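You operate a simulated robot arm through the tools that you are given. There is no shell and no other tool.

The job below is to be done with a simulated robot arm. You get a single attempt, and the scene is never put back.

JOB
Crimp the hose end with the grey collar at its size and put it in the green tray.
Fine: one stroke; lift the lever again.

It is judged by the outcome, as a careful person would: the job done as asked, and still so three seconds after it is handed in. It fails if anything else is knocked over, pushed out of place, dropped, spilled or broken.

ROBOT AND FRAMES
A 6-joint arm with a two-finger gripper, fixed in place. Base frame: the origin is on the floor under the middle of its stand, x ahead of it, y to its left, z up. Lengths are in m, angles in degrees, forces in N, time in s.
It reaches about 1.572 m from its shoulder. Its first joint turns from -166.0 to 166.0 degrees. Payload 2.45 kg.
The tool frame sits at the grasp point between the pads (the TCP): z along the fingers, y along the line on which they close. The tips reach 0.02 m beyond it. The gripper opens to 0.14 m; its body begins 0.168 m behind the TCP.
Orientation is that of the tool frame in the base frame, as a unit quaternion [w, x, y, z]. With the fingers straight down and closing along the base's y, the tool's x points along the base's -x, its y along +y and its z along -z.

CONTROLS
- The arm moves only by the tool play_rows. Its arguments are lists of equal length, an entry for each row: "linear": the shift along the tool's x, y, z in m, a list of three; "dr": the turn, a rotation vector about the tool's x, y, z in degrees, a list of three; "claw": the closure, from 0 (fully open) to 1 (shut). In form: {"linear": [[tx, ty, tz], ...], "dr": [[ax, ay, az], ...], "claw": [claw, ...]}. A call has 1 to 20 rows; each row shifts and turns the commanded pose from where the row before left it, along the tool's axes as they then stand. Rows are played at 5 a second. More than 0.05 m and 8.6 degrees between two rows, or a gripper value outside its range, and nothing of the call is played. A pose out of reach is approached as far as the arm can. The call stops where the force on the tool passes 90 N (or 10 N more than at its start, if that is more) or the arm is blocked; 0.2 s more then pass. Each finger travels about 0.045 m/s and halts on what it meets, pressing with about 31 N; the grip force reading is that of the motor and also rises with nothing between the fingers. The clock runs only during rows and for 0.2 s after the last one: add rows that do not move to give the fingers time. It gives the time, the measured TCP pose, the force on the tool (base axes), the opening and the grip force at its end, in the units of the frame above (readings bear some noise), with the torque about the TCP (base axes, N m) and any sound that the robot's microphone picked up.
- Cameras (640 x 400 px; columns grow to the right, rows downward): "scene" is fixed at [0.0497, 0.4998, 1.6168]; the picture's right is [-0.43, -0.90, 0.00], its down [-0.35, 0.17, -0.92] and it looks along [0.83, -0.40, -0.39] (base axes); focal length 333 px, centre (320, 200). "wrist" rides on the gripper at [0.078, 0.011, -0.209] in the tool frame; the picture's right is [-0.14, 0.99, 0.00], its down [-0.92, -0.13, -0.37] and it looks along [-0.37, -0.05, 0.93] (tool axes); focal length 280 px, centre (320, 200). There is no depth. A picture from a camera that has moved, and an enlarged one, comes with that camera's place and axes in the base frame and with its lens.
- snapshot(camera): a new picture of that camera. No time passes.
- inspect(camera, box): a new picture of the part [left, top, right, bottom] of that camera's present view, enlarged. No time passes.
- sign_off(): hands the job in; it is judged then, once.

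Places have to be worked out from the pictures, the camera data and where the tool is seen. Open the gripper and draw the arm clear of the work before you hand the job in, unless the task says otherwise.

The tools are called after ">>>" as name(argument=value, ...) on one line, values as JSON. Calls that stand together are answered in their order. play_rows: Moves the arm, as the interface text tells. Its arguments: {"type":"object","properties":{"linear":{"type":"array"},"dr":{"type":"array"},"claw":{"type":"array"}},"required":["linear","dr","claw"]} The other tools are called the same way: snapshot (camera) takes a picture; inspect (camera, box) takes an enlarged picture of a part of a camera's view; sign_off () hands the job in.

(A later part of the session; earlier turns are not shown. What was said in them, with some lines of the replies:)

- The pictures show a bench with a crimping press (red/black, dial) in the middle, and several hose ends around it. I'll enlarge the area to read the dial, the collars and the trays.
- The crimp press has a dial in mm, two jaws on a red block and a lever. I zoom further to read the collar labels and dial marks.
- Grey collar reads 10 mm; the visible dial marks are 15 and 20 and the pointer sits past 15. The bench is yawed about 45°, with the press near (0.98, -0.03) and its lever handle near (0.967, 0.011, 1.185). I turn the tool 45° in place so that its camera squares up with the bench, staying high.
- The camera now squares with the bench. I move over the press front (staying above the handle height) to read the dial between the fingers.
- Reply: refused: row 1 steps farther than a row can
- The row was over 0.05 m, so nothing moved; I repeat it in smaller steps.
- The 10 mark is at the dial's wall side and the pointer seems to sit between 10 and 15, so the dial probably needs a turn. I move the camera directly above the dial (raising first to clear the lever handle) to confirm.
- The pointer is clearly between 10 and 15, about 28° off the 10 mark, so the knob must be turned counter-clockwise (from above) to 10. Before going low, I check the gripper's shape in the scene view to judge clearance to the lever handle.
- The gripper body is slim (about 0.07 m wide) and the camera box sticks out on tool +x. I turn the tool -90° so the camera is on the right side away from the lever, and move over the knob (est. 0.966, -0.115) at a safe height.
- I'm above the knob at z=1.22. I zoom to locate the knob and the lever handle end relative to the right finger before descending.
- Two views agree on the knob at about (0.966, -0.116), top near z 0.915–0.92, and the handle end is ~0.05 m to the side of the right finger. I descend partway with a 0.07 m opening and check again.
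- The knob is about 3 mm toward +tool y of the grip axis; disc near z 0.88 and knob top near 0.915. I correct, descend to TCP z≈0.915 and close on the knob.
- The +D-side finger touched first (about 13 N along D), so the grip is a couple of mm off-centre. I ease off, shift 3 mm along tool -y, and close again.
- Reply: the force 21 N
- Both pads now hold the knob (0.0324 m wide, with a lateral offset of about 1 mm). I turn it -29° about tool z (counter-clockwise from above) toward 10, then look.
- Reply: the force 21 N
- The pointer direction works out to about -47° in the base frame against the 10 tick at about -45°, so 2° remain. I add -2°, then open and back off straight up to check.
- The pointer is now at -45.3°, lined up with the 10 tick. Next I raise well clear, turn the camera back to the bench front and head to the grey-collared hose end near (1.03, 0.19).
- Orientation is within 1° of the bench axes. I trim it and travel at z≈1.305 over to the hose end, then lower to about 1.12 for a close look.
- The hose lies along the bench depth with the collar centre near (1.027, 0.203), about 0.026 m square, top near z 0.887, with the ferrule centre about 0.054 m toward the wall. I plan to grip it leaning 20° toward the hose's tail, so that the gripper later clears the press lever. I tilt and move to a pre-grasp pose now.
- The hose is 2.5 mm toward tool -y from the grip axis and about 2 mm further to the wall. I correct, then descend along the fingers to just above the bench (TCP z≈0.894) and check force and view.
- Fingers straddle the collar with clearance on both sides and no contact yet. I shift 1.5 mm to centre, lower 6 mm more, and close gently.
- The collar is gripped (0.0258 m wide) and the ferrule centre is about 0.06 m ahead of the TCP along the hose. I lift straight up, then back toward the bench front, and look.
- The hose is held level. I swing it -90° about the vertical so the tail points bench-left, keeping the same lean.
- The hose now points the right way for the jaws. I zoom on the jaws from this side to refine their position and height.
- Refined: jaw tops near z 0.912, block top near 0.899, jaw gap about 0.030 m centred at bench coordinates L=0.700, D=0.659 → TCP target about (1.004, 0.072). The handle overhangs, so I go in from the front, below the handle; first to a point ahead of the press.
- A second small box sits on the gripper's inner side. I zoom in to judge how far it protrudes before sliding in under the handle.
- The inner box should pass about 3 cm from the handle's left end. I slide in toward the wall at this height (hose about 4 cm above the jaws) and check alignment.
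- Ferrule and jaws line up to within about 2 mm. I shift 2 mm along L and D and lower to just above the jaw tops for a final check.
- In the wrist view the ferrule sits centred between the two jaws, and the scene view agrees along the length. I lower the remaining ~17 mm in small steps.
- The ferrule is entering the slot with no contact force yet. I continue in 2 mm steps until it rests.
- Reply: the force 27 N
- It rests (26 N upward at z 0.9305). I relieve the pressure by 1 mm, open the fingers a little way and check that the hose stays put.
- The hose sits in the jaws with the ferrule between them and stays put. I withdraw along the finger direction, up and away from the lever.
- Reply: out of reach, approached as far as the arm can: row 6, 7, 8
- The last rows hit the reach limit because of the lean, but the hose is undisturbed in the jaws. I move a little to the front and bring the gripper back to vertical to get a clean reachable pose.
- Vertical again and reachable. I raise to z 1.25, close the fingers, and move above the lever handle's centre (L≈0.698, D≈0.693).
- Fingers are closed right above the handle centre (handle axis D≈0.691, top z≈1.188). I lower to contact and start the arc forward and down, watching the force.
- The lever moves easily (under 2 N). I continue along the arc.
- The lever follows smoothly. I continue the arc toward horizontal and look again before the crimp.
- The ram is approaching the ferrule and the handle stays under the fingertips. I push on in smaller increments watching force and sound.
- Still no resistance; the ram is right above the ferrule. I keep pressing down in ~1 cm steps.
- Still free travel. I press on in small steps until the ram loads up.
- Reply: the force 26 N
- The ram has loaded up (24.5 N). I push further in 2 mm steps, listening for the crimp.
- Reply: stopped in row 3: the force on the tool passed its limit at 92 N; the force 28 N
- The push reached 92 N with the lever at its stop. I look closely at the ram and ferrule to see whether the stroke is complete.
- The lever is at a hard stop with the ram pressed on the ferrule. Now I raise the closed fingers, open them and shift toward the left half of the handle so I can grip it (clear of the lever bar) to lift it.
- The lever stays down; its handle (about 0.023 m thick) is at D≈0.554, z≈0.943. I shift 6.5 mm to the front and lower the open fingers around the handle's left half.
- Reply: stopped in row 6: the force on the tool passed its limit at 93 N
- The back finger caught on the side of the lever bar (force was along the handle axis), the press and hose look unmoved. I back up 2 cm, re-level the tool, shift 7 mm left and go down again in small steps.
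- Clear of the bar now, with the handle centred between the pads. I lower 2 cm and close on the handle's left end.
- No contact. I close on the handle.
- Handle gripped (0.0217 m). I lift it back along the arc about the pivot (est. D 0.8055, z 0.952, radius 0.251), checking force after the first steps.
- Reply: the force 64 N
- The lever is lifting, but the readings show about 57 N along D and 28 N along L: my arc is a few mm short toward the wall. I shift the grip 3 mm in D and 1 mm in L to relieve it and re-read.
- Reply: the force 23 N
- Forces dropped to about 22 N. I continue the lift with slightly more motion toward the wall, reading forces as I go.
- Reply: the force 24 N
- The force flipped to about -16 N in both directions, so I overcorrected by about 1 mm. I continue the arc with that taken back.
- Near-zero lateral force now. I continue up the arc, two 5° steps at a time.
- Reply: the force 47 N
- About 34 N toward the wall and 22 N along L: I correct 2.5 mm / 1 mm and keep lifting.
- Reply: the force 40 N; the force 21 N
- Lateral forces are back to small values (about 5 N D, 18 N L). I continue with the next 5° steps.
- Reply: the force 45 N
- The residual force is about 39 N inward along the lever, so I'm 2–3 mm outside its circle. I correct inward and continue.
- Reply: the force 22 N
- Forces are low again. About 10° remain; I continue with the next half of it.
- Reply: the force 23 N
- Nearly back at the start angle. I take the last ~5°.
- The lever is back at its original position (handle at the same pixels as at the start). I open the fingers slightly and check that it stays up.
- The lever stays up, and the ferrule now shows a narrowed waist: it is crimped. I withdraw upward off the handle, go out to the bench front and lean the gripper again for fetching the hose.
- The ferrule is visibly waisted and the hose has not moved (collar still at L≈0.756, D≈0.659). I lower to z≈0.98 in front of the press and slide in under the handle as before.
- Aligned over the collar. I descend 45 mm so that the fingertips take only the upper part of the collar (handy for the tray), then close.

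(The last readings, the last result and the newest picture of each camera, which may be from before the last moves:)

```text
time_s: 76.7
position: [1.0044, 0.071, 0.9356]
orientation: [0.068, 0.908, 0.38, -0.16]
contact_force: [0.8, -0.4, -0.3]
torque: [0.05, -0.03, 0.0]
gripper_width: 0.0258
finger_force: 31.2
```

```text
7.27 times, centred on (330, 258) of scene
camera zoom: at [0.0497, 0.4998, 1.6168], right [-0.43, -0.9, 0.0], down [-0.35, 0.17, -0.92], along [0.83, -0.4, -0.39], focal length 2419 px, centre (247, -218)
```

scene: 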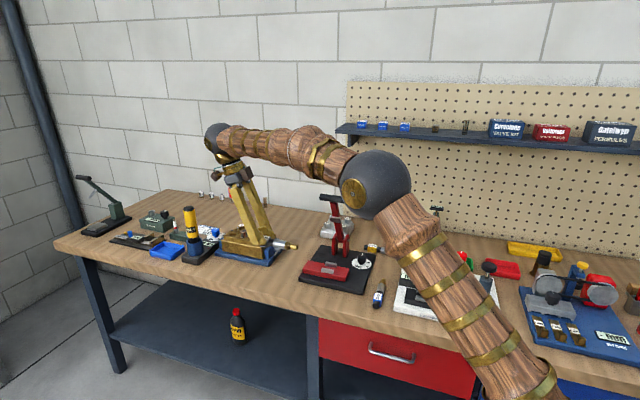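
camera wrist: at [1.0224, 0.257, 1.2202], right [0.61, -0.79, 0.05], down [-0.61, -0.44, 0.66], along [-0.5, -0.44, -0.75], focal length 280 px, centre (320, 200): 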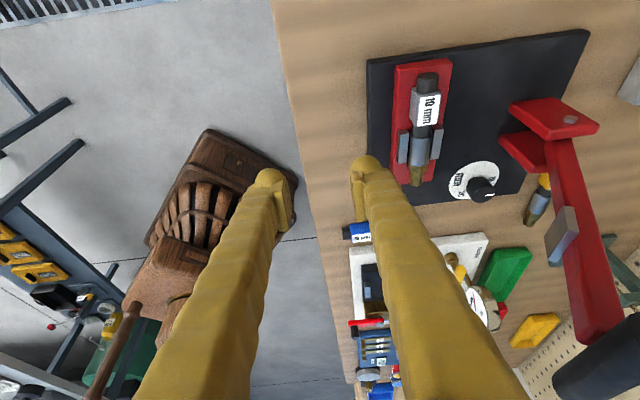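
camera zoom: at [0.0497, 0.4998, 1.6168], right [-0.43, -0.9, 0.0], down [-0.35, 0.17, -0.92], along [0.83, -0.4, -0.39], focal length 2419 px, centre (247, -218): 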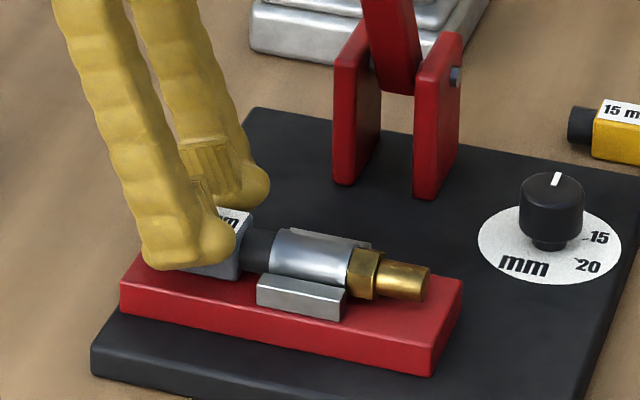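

Firm grip with no side load. I lift out of the jaws vertically, then slide out to the front below the handle.

>>> play_rows(linear=[[-0.0034, 0, -0.0094], [-0.0051, 0, -0.0141], [-0.0085, 0, -0.0235], [0, -0.035, 0], [0, -0.035, 0], [0, -0.035, 0], [0, -0.035, 0], [0, 0, 0]], dr=[[0, 0, 0], [0, 0, 0], [0, 0, 0], [0, 0, 0], [0, 0, 0], [0, 0, 0], [0, 0, 0], [0, 0, 0]], claw=[0.9, 0.9, 0.9, 0.9, 0.9, 0.9, 0.9, 0.9])

>>> inspect(camera="wrist", box=[250, 110, 400, 290])

>>> inspect(camera="scene", box=[290, 180, 380, 300])

```text
time_s: 78.5
position: [0.9047, 0.1676, 0.9867]
orientation: [0.067, 0.909, 0.379, -0.16]
contact_force: [-0.5, -0.1, -1.5]
torque: [0.03, -0.06, 0.0]
gripper_width: 0.0257
finger_force: 30.9
```

```text
2.22 times, centred on (325, 200) of wrist
camera zoom: at [1.0146, 0.264, 1.1559], right [0.61, -0.79, 0.05], down [-0.61, -0.44, 0.66], along [-0.5, -0.43, -0.75], focal length 623 px, centre (309, 200)
```

zoom: 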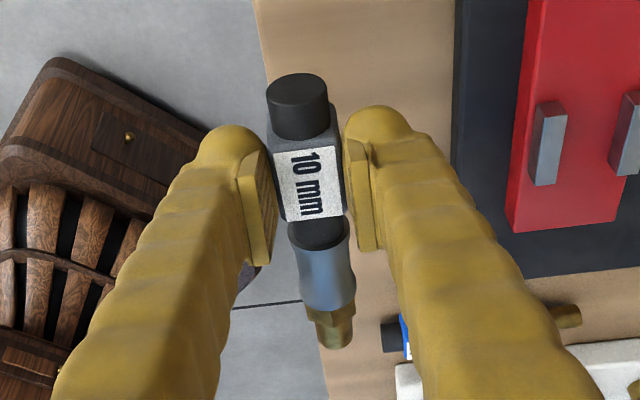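

```text
3.33 times, centred on (335, 240) of scene
camera zoom: at [0.0497, 0.4998, 1.6168], right [-0.43, -0.9, 0.0], down [-0.35, 0.17, -0.92], along [0.83, -0.4, -0.39], focal length 1109 px, centre (270, 67)
```

zoom: 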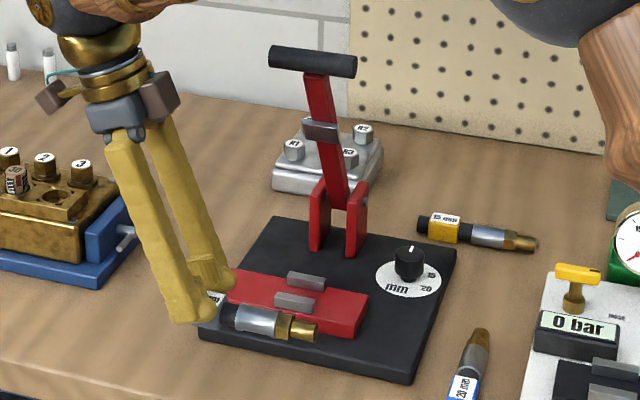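

The ferrule has a clear crimp waist and the hose is held firmly. I raise to z≈1.12 and carry it along the bench front toward the right, clear of the lever.

>>> play_rows(linear=[[-0.0148, 0, -0.0407], [-0.0148, 0, -0.0407], [-0.0148, 0, -0.0407], [-0.0423, 0.004, 0.0154], [-0.0423, 0.004, 0.0154], [-0.0423, 0.004, 0.0154], [-0.0423, 0.004, 0.0154], [-0.0423, 0.004, 0.0154], [-0.0423, 0.004, 0.0154], [-0.0423, 0.004, 0.0154], [-0.0423, 0.004, 0.0154], [0, 0, 0]], dr=[[0, 0, 0], [0, 0, 0], [0, 0, 0], [0, 0, 0], [0, 0, 0], [0, 0, 0], [0, 0, 0], [0, 0, 0], [0, 0, 0], [0, 0, 0], [0, 0, 0], [0, 0, 0]], claw=[0.9, 0.9, 0.9, 0.9, 0.9, 0.9, 0.9, 0.9, 0.9, 0.9, 0.9, 0.9])

>>> snapshot(camera="wrist")

>>> snapshot(camera="scene")

```text
time_s: 81.1
position: [0.6732, -0.1106, 1.1187]
orientation: [0.066, 0.909, 0.379, -0.16]
contact_force: [-0.3, -0.6, -0.6]
torque: [0.05, -0.03, 0.0]
gripper_width: 0.0259
finger_force: 30.9
```

```text
taken
camera wrist: at [0.7829, -0.015, 1.2873], right [0.61, -0.79, 0.05], down [-0.61, -0.44, 0.66], along [-0.5, -0.43, -0.75], focal length 280 px, centre (320, 200)
```

wrist: 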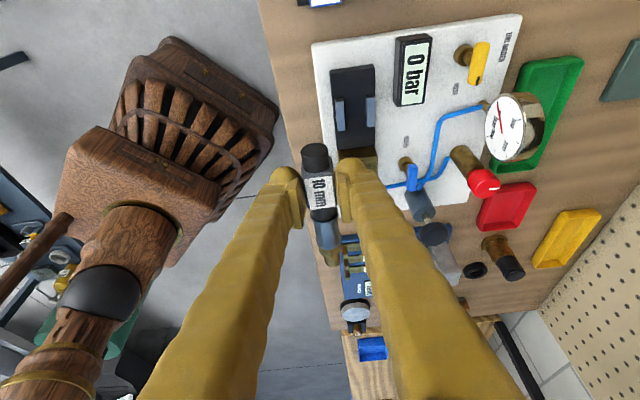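

```text
taken
```

scene: 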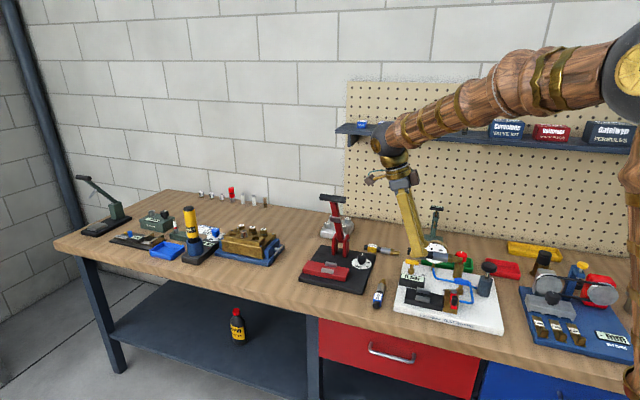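

I zoom in on the green tray and gauge from here to fix the tray's edges and rim height.

>>> inspect(camera="wrist", box=[460, 40, 620, 200])

>>> inspect(camera="scene", box=[390, 230, 500, 300])

```text
2.50 times, centred on (540, 120) of wrist
camera zoom: at [0.7829, -0.015, 1.2873], right [0.61, -0.79, 0.05], down [-0.61, -0.44, 0.66], along [-0.5, -0.43, -0.75], focal length 701 px, centre (-230, 400)
```

zoom: 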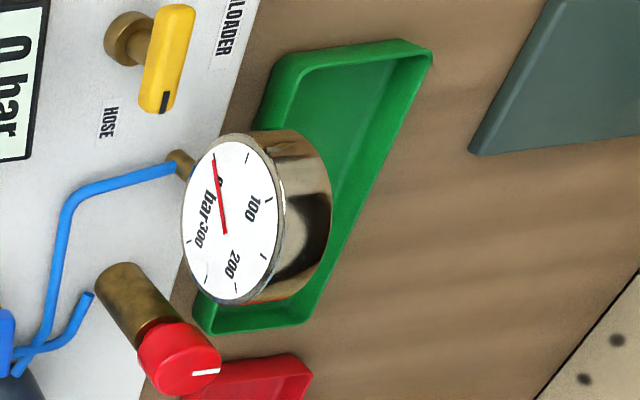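

```text
5.71 times, centred on (445, 265) of scene
camera zoom: at [0.0497, 0.4998, 1.6168], right [-0.43, -0.9, 0.0], down [-0.35, 0.17, -0.92], along [0.83, -0.4, -0.39], focal length 1900 px, centre (-394, -171)
```

zoom: 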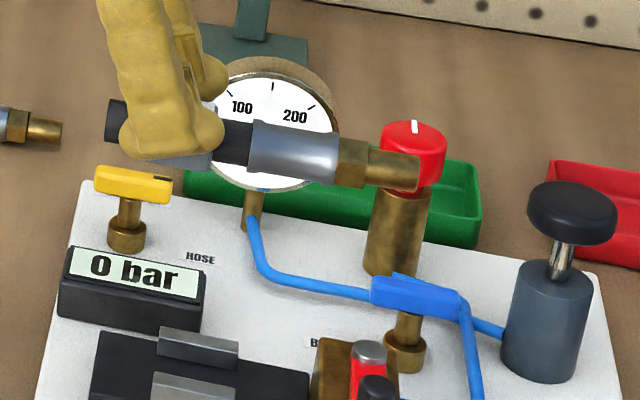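

>>> inspect(camera="scene", box=[445, 250, 485, 280])

>>> inspect(camera="scene", box=[405, 240, 455, 280])

```text
13.33 times, centred on (465, 265) of scene
camera zoom: at [0.0497, 0.4998, 1.6168], right [-0.43, -0.9, 0.0], down [-0.35, 0.17, -0.92], along [0.83, -0.4, -0.39], focal length 4434 px, centre (-1613, -667)
```

zoom: 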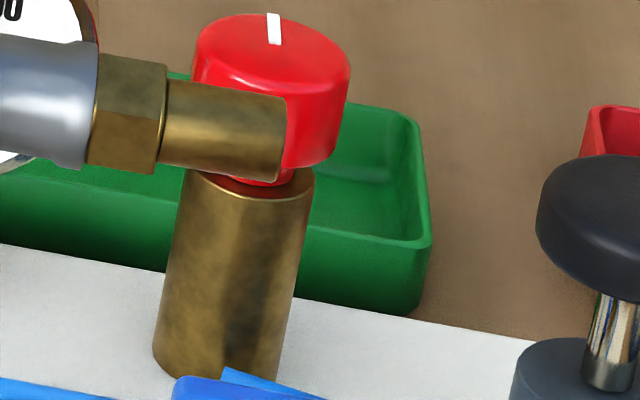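

```text
10.00 times, centred on (430, 260) of scene
camera zoom: at [0.0497, 0.4998, 1.6168], right [-0.43, -0.9, 0.0], down [-0.35, 0.17, -0.92], along [0.83, -0.4, -0.39], focal length 3326 px, centre (-780, -400)
```

zoom: 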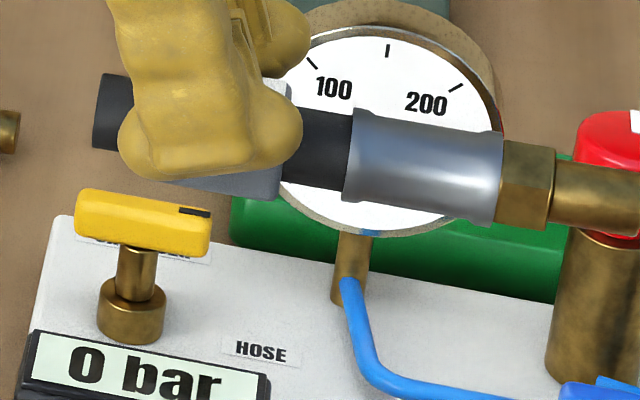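

The tray spans about L 0.20–0.386, D 0.857–0.933 with a rim near z 0.888. The gauge stands right in front of its left half, so I'll turn the hose 180° to release it at the right half, away from the gauge. I move over the test board at z 1.12 (clear of everything) and start turning.

>>> play_rows(linear=[[0, 0.0375, 0], [0, 0.0375, 0], [0, 0.0375, 0], [0, 0.0375, 0], [0, 0, 0], [0, 0, 0], [0, 0, 0], [0, 0, 0], [0, 0, 0], [0, 0, 0], [0, 0, 0], [0, 0, 0], [0, 0, 0], [0, 0, 0], [0, 0, 0], [0, 0, 0]], dr=[[0, 0, 0], [0, 0, 0], [0, 0, 0], [0, 0, 0], [-2.565, 0, -7.048], [-2.565, 0, -7.048], [-2.565, 0, -7.048], [-2.565, 0, -7.048], [-2.565, 0, -7.048], [-2.565, 0, -7.048], [-2.565, 0, -7.048], [-2.565, 0, -7.048], [-2.565, 0, -7.048], [-2.565, 0, -7.048], [-2.565, 0, -7.048], [-2.565, 0, -7.048]], claw=[0.9, 0.9, 0.9, 0.9, 0.9, 0.9, 0.9, 0.9, 0.9, 0.9, 0.9, 0.9, 0.9, 0.9, 0.9, 0.9])

>>> snapshot(camera="scene")

>>> snapshot(camera="wrist")

```text
time_s: 84.5
position: [0.781, -0.2143, 1.1165]
orientation: [0.161, 0.373, 0.911, -0.067]
contact_force: [0.0, -0.1, -1.8]
torque: [0.01, 0.06, 0.04]
gripper_width: 0.0259
finger_force: 31.2
```

```text
taken
```

scene: 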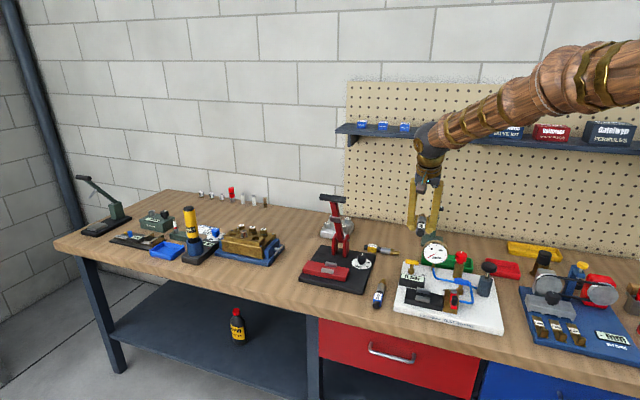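

```text
taken
camera wrist: at [0.686, -0.1051, 1.2854], right [0.79, 0.62, 0.05], down [0.44, -0.61, 0.66], along [0.43, -0.5, -0.75], focal length 280 px, centre (320, 200)
```

wrist: 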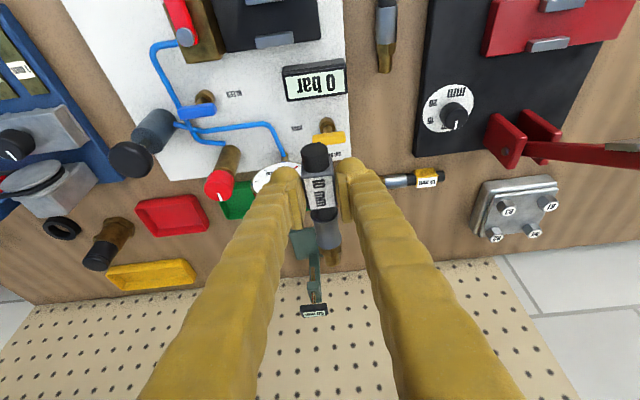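

Halfway through the turn with the hose secure. I complete the other 90° here.

>>> play_rows(linear=[[0, 0, 0], [0, 0, 0], [0, 0, 0], [0, 0, 0], [0, 0, 0], [0, 0, 0], [0, 0, 0], [0, 0, 0], [0, 0, 0], [0, 0, 0], [0, 0, 0], [0, 0, 0], [0, 0, 0]], dr=[[-2.565, 0, -7.048], [-2.565, 0, -7.048], [-2.565, 0, -7.048], [-2.565, 0, -7.048], [-2.565, 0, -7.048], [-2.565, 0, -7.048], [-2.565, 0, -7.048], [-2.565, 0, -7.048], [-2.565, 0, -7.048], [-2.565, 0, -7.048], [-2.565, 0, -7.048], [-2.565, 0, -7.048], [0, 0, 0]], claw=[0.9, 0.9, 0.9, 0.9, 0.9, 0.9, 0.9, 0.9, 0.9, 0.9, 0.9, 0.9, 0.9])

>>> snapshot(camera="scene")

>>> snapshot(camera="wrist")

```text
time_s: 87.3
position: [0.7816, -0.2151, 1.1166]
orientation: [0.159, -0.38, 0.909, 0.066]
contact_force: [-0.3, 0.0, -2.5]
torque: [-0.08, 0.07, 0.03]
gripper_width: 0.0258
finger_force: 30.9
```

```text
taken
```

scene: 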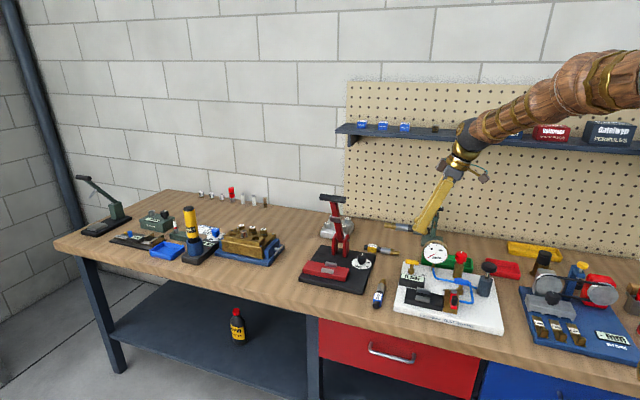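

```text
taken
camera wrist: at [0.6721, -0.3106, 1.2855], right [-0.61, 0.79, 0.05], down [0.61, 0.44, 0.66], along [0.5, 0.43, -0.75], focal length 280 px, centre (320, 200)
```

wrist: 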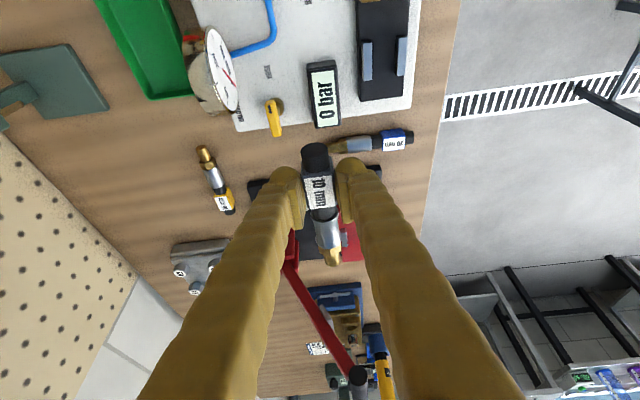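

The hose is now reversed. I carry it at z≈1.12 over to the tray position (L≈0.251, D≈0.897).

>>> play_rows(linear=[[0.0234, -0.032, -0.0085], [0.0234, -0.032, -0.0085], [0.0234, -0.032, -0.0085], [0.0234, -0.032, -0.0085], [0.0234, -0.032, -0.0085], [0.0234, -0.032, -0.0085], [0, 0, 0]], dr=[[0, 0, 0], [0, 0, 0], [0, 0, 0], [0, 0, 0], [0, 0, 0], [0, 0, 0], [0, 0, 0]], claw=[0.9, 0.9, 0.9, 0.9, 0.9, 0.9, 0.9])

>>> snapshot(camera="wrist")

>>> inspect(camera="wrist", box=[230, 60, 430, 290])

>>> inspect(camera="scene", box=[390, 170, 520, 300])

```text
time_s: 88.9
position: [0.8126, -0.4555, 1.1137]
orientation: [0.16, -0.381, 0.908, 0.067]
contact_force: [0.1, 0.8, -2.5]
torque: [-0.03, 0.04, 0.01]
gripper_width: 0.0256
finger_force: 30.9
```

```text
taken
camera wrist: at [0.7031, -0.551, 1.2835], right [-0.61, 0.79, 0.05], down [0.61, 0.44, 0.66], along [0.5, 0.43, -0.75], focal length 280 px, centre (320, 200)
```

wrist: 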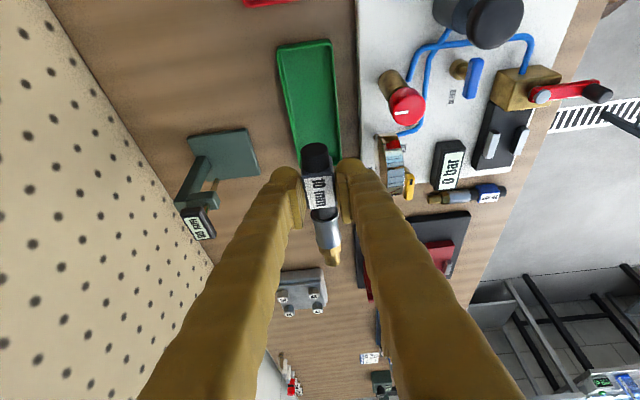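

```text
1.74 times, centred on (330, 175) of wrist
camera zoom: at [0.7031, -0.551, 1.2835], right [-0.61, 0.79, 0.05], down [0.61, 0.44, 0.66], along [0.5, 0.43, -0.75], focal length 488 px, centre (303, 244)
```

zoom: 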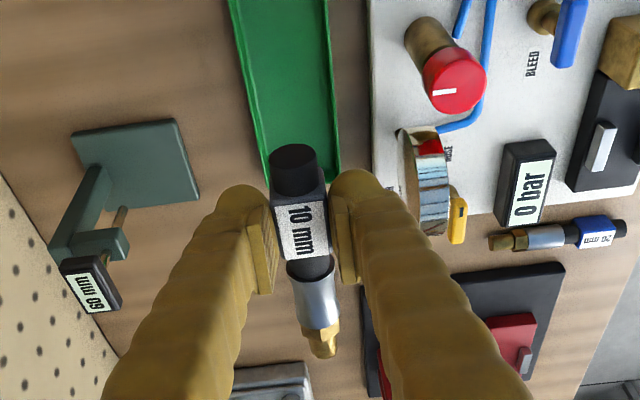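

```text
3.08 times, centred on (455, 235) of scene
camera zoom: at [0.0497, 0.4998, 1.6168], right [-0.43, -0.9, 0.0], down [-0.35, 0.17, -0.92], along [0.83, -0.4, -0.39], focal length 1023 px, centre (-95, 92)
```

zoom: 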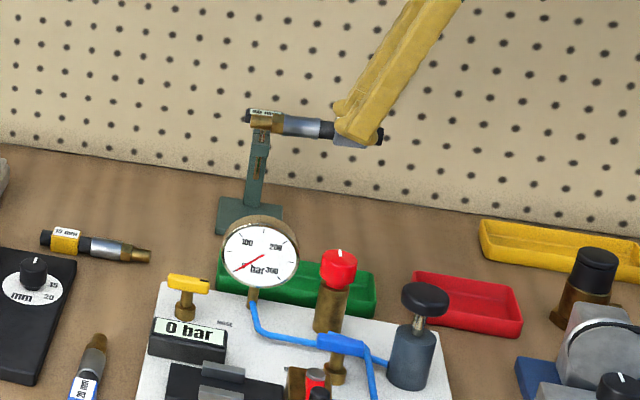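

The tray edges now read D 0.864–0.932, L 0.192–0.389, and the hose (L 0.23–0.36, D 0.897) is centred over it; fingers are clear of the gauge and red knob. I tip the brass end down 7° and lower to about z 0.93.

>>> play_rows(linear=[[0, 0, 0], [0.0101, 0, 0.0438], [0.0101, 0, 0.0438], [0.0101, 0, 0.0438], [0.009, 0, 0.039], [0, 0, 0]], dr=[[0, 7, 0], [0, 0, 0], [0, 0, 0], [0, 0, 0], [0, 0, 0], [0, 0, 0]], claw=[0.9, 0.9, 0.9, 0.9, 0.9, 0.9])

>>> inspect(camera="wrist", box=[230, 60, 430, 290])

>>> inspect(camera="scene", box=[400, 210, 490, 290])

```text
time_s: 90.3
position: [0.8102, -0.459, 0.9428]
orientation: [0.103, -0.384, 0.917, 0.043]
contact_force: [0.6, 0.2, -1.8]
torque: [-0.05, 0.06, 0.0]
gripper_width: 0.0258
finger_force: 30.8
```

```text
1.74 times, centred on (330, 175) of wrist
camera zoom: at [0.7176, -0.5385, 1.128], right [-0.61, 0.79, 0.03], down [0.66, 0.49, 0.57], along [0.43, 0.37, -0.82], focal length 488 px, centre (303, 244)
```

zoom: 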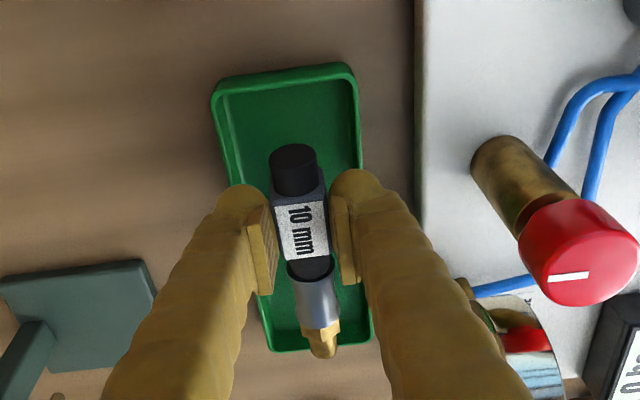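

```text
5.00 times, centred on (445, 250) of scene
camera zoom: at [0.0497, 0.4998, 1.6168], right [-0.43, -0.9, 0.0], down [-0.35, 0.17, -0.92], along [0.83, -0.4, -0.39], focal length 1663 px, centre (-305, -50)
```

zoom: 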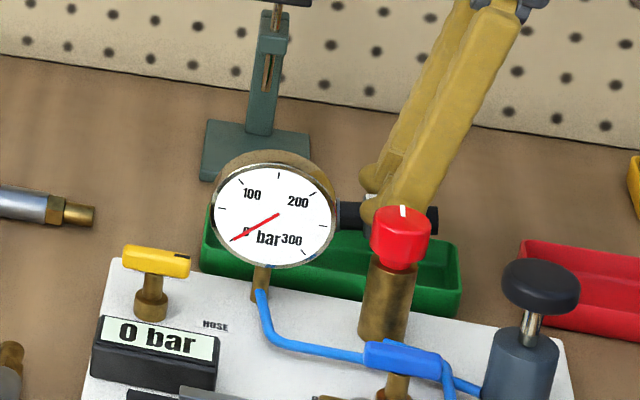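

The hose is centred over the tray in both directions. I lower in small steps toward z≈0.915 (tips just above the rim), watching the force.

>>> play_rows(linear=[[0.0018, -0.002, 0.0078], [0.0018, 0, 0.0078], [0.0014, 0, 0.0062], [0, 0, 0]], dr=[[0, 0, 0], [0, 0, 0], [0, 0, 0], [0, 0, 0]], claw=[0.9, 0.9, 0.9, 0.9])

>>> inspect(camera="wrist", box=[230, 60, 430, 290])

>>> inspect(camera="scene", box=[420, 230, 490, 285])

```text
time_s: 91.3
position: [0.8133, -0.4583, 0.9191]
orientation: [0.104, -0.383, 0.917, 0.043]
contact_force: [0.3, -0.4, -2.0]
torque: [0.01, 0.06, -0.03]
gripper_width: 0.0258
finger_force: 30.9
```

```text
1.74 times, centred on (330, 175) of wrist
camera zoom: at [0.7197, -0.5382, 1.1049], right [-0.61, 0.79, 0.03], down [0.66, 0.49, 0.56], along [0.43, 0.37, -0.82], focal length 488 px, centre (303, 244)
```

zoom: 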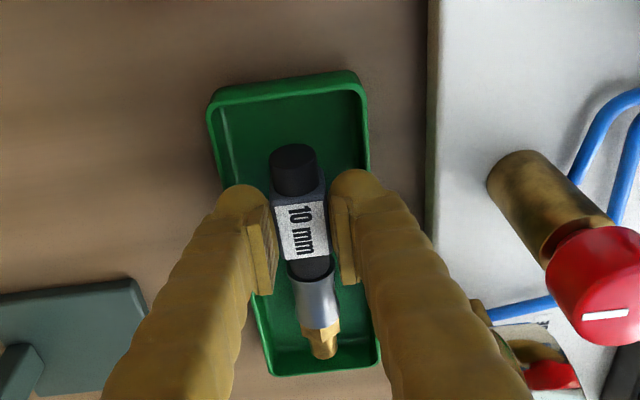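

```text
7.27 times, centred on (455, 258) of scene
camera zoom: at [0.0497, 0.4998, 1.6168], right [-0.43, -0.9, 0.0], down [-0.35, 0.17, -0.92], along [0.83, -0.4, -0.39], focal length 2419 px, centre (-662, -218)
```

zoom: 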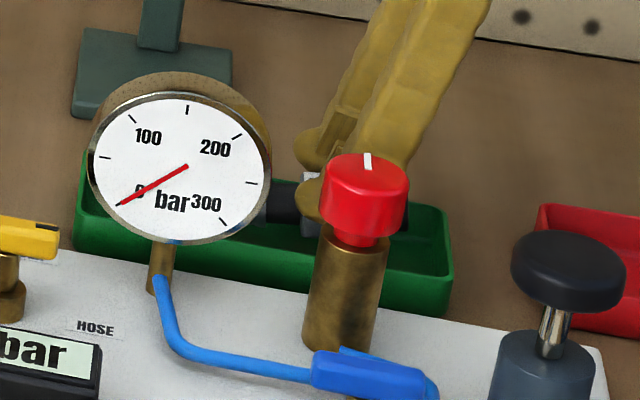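

>>> play_rows(linear=[[0.0007, 0, 0.0029], [0.0005, 0, 0.002], [0, 0, 0]], dr=[[0, 0, 0], [0, 0, 0], [0, 0, 0]], claw=[0.9, 0.9, 0.9])

>>> inspect(camera="scene", box=[425, 240, 475, 280])

>>> inspect(camera="wrist", box=[260, 120, 400, 260])

```text
time_s: 92.1
position: [0.813, -0.4594, 0.914]
orientation: [0.104, -0.384, 0.917, 0.043]
contact_force: [-0.2, 0.1, -2.2]
torque: [-0.02, 0.04, 0.01]
gripper_width: 0.0258
finger_force: 30.8
```

```text
10.00 times, centred on (450, 260) of scene
camera zoom: at [0.0497, 0.4998, 1.6168], right [-0.43, -0.9, 0.0], down [-0.35, 0.17, -0.92], along [0.83, -0.4, -0.39], focal length 3326 px, centre (-980, -400)
```

zoom: 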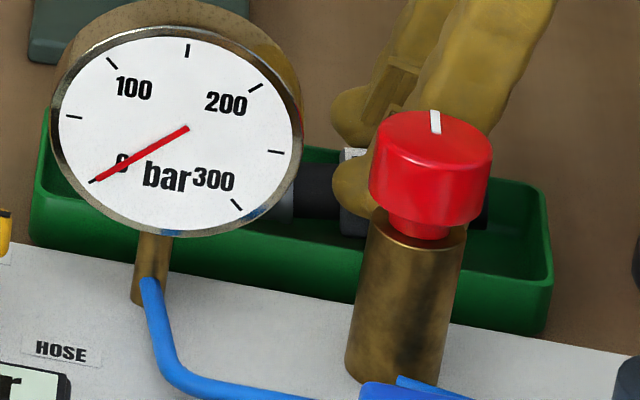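

```text
2.86 times, centred on (330, 190) of wrist
camera zoom: at [0.7201, -0.5381, 1.0996], right [-0.61, 0.79, 0.03], down [0.66, 0.49, 0.56], along [0.43, 0.37, -0.82], focal length 801 px, centre (291, 229)
```

zoom: 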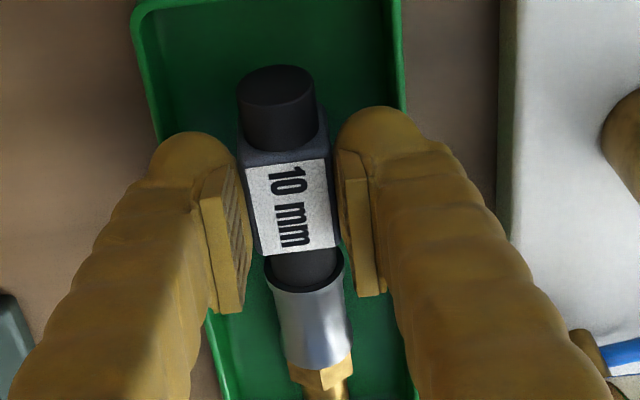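

No contact yet; the collar hangs about a centimetre above the tray floor inside the walls. I go 3 mm lower and open the fingers gently.

>>> play_rows(linear=[[0.0007, 0, 0.0029], [0, 0, 0], [0, 0, 0], [0, 0, 0], [0, 0, 0], [0, 0, 0]], dr=[[0, 0, 0], [0, 0, 0], [0, 0, 0], [0, 0, 0], [0, 0, 0], [0, 0, 0]], claw=[0.9, 0.9, 0.8, 0.74, 0.7, 0.7])

>>> inspect(camera="wrist", box=[230, 80, 430, 290])

>>> inspect(camera="scene", box=[415, 235, 485, 285])

```text
time_s: 93.5
position: [0.8127, -0.4585, 0.9096]
orientation: [0.103, -0.384, 0.917, 0.043]
contact_force: [-0.1, 0.3, -0.6]
torque: [0.01, 0.02, -0.03]
gripper_width: 0.0422
finger_force: 0.1
```

```text
1.90 times, centred on (330, 185) of wrist
camera zoom: at [0.7197, -0.538, 1.0965], right [-0.61, 0.79, 0.03], down [0.66, 0.49, 0.56], along [0.43, 0.37, -0.82], focal length 534 px, centre (301, 229)
```

zoom: 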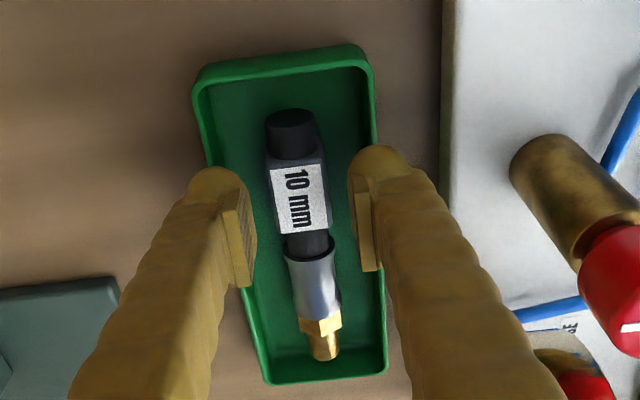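

```text
8.00 times, centred on (450, 260) of scene
camera zoom: at [0.0497, 0.4998, 1.6168], right [-0.43, -0.9, 0.0], down [-0.35, 0.17, -0.92], along [0.83, -0.4, -0.39], focal length 2661 px, centre (-720, -280)
```

zoom: 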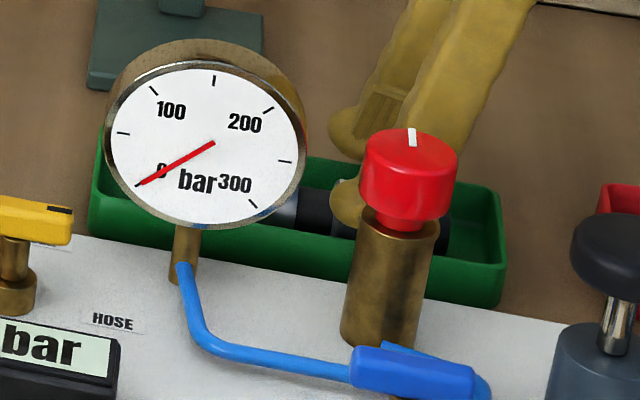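

The hose end lies flat in the green tray. I withdraw along the finger direction, up and clear.

>>> play_rows(linear=[[0, 0, -0.02], [0, 0, -0.03], [0, 0, -0.045], [0, 0, -0.045], [0, 0, -0.045], [0, 0, -0.045], [0, 0, 0]], dr=[[0, 0, 0], [0, 0, 0], [0, 0, 0], [0, 0, 0], [0, 0, 0], [0, 0, 0], [0, 0, 0]], claw=[0.7, 0.7, 0.7, 0.6, 0.5, 0.4, 0.4])

>>> snapshot(camera="wrist")

>>> snapshot(camera="scene")

```text
time_s: 95.1
position: [0.7773, -0.4923, 1.1345]
orientation: [0.103, -0.383, 0.917, 0.043]
contact_force: [-0.8, -0.2, 0.4]
torque: [0.02, -0.02, 0.01]
gripper_width: 0.0841
finger_force: 0.1
```

```text
taken
camera wrist: at [0.6833, -0.5727, 1.3211], right [-0.61, 0.79, 0.03], down [0.66, 0.49, 0.57], along [0.43, 0.37, -0.82], focal length 280 px, centre (320, 200)
```

wrist: 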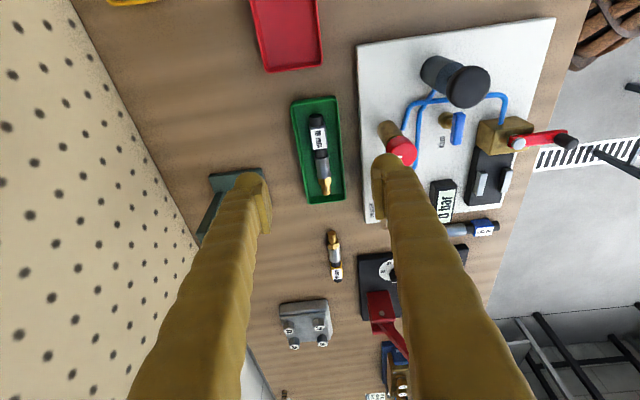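

```text
taken
```

scene: 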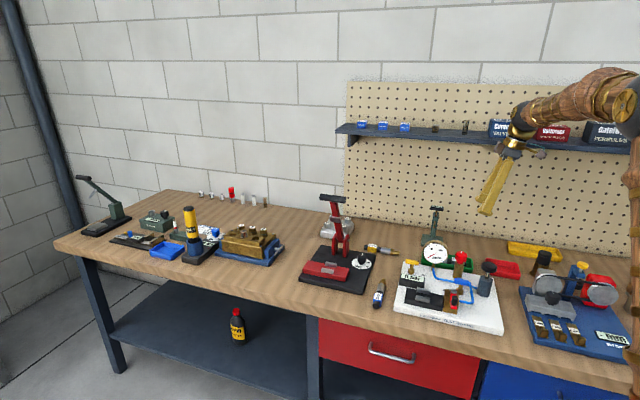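

I check the end state: ferrule in the tray, lever up, dial at 10.

>>> inspect(camera="wrist", box=[280, 90, 360, 210])

>>> inspect(camera="scene", box=[290, 180, 400, 310])

>>> inspect(camera="scene", box=[390, 190, 530, 330])

```text
3.33 times, centred on (320, 150) of wrist
camera zoom: at [0.6833, -0.5727, 1.3211], right [-0.61, 0.79, 0.03], down [0.66, 0.49, 0.57], along [0.43, 0.37, -0.82], focal length 935 px, centre (320, 367)
```

zoom: 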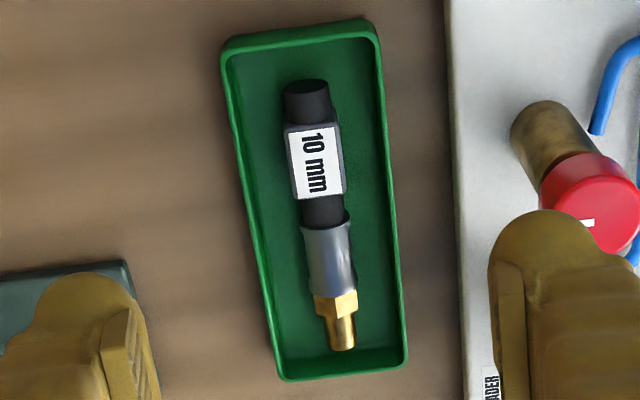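

```text
3.08 times, centred on (345, 245) of scene
camera zoom: at [0.0497, 0.4998, 1.6168], right [-0.43, -0.9, 0.0], down [-0.35, 0.17, -0.92], along [0.83, -0.4, -0.39], focal length 1023 px, centre (243, 62)
```

zoom: 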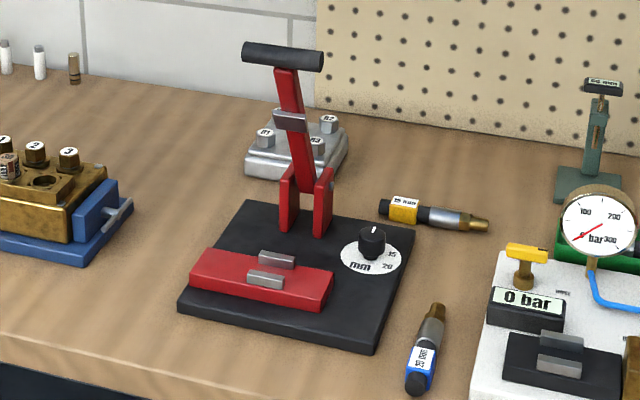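

```text
2.86 times, centred on (460, 260) of scene
camera zoom: at [0.0497, 0.4998, 1.6168], right [-0.43, -0.9, 0.0], down [-0.35, 0.17, -0.92], along [0.83, -0.4, -0.39], focal length 950 px, centre (-80, 29)
```

zoom: 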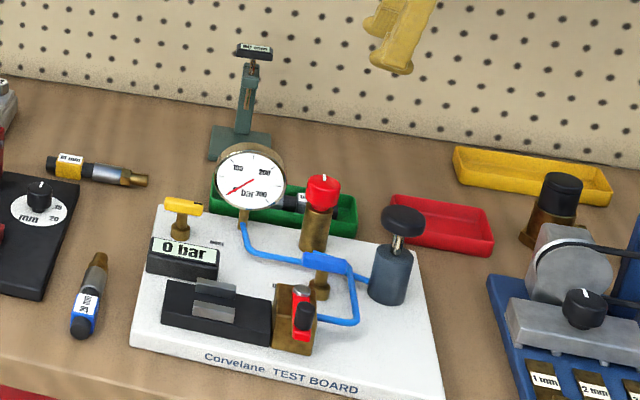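

All as wanted: the crimped hose end lies in the green tray, the lever is up, the dial is on 10, and the other items are in place. I open fully, straighten the tool, raise it and draw back from the bench.

>>> play_rows(linear=[[0, 0, -0.03], [0, 0, -0.03], [0, 0.04, -0.02], [0, 0.04, -0.02], [0, 0.04, -0.01], [0, 0.045, 0], [0, 0.045, 0], [0, 0.045, 0], [0, 0, 0]], dr=[[0, 6.5, 0], [0, 6.5, 0], [0, 0, 0], [0, 0, 0], [0, 0, 0], [0, 0, 0], [0, 0, 0], [0, 0, 0], [0, 0, 0]], claw=[0.3, 0.2, 0.1, 0, 0, 0, 0, 0, 0])

>>> snapshot(camera="scene")

>>> snapshot(camera="wrist")

```text
time_s: 97.1
position: [0.5904, -0.3209, 1.244]
orientation: [-0.001, -0.386, 0.923, -0.001]
contact_force: [0.4, 0.3, 0.4]
torque: [0.01, 0.0, 0.01]
gripper_width: 0.1397
finger_force: 0.0
```

```text
taken
```

scene: 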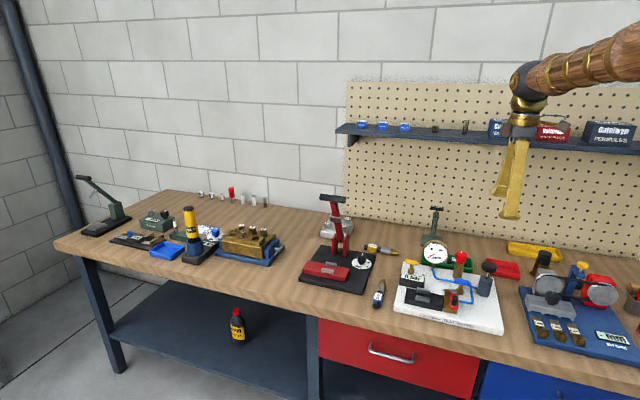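

```text
taken
camera wrist: at [0.5291, -0.3701, 1.4518], right [-0.61, 0.79, 0.0], down [0.74, 0.57, 0.37], along [0.29, 0.22, -0.93], focal length 280 px, centre (320, 200)
```

wrist: 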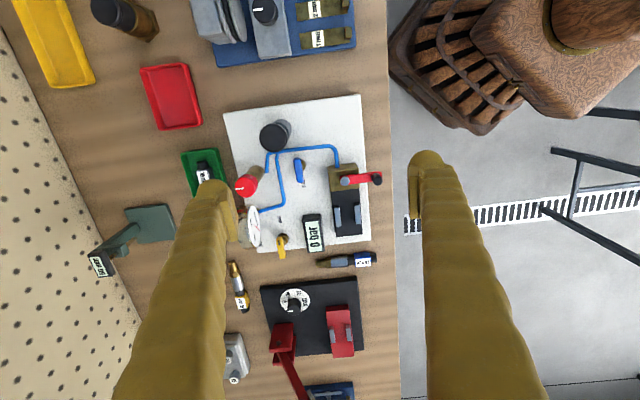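

The arm is clear with the gripper open. The crimped 10 mm hose end is in the green tray, the lever is up, and everything else is in place, so I hand the job in.

>>> sign_off()

```text
The job is handed in.
```

The grey-collared hose end has been crimped at 10 mm and is lying flat in the green tray. I've handed the job in.

- **Dial:** it was set between 10 and 15, so I turned it to 10, the size printed on the grey collar.
- **Crimp:** I pulled the lever down once, as far as it would go, then lifted it back to where it started. I heard no click, but the ferrule (the metal sleeve) now has a clear narrowed waist.
- **Bumped the lever:** while reaching for the handle to lift it, one finger pressed against the lever bar hard enough to trip the 90 N force limit. The press and the hose end didn't move.
- **Everything else:** the last pictures show nothing else moved or knocked over. The gripper is open and the arm is clear of the bench.
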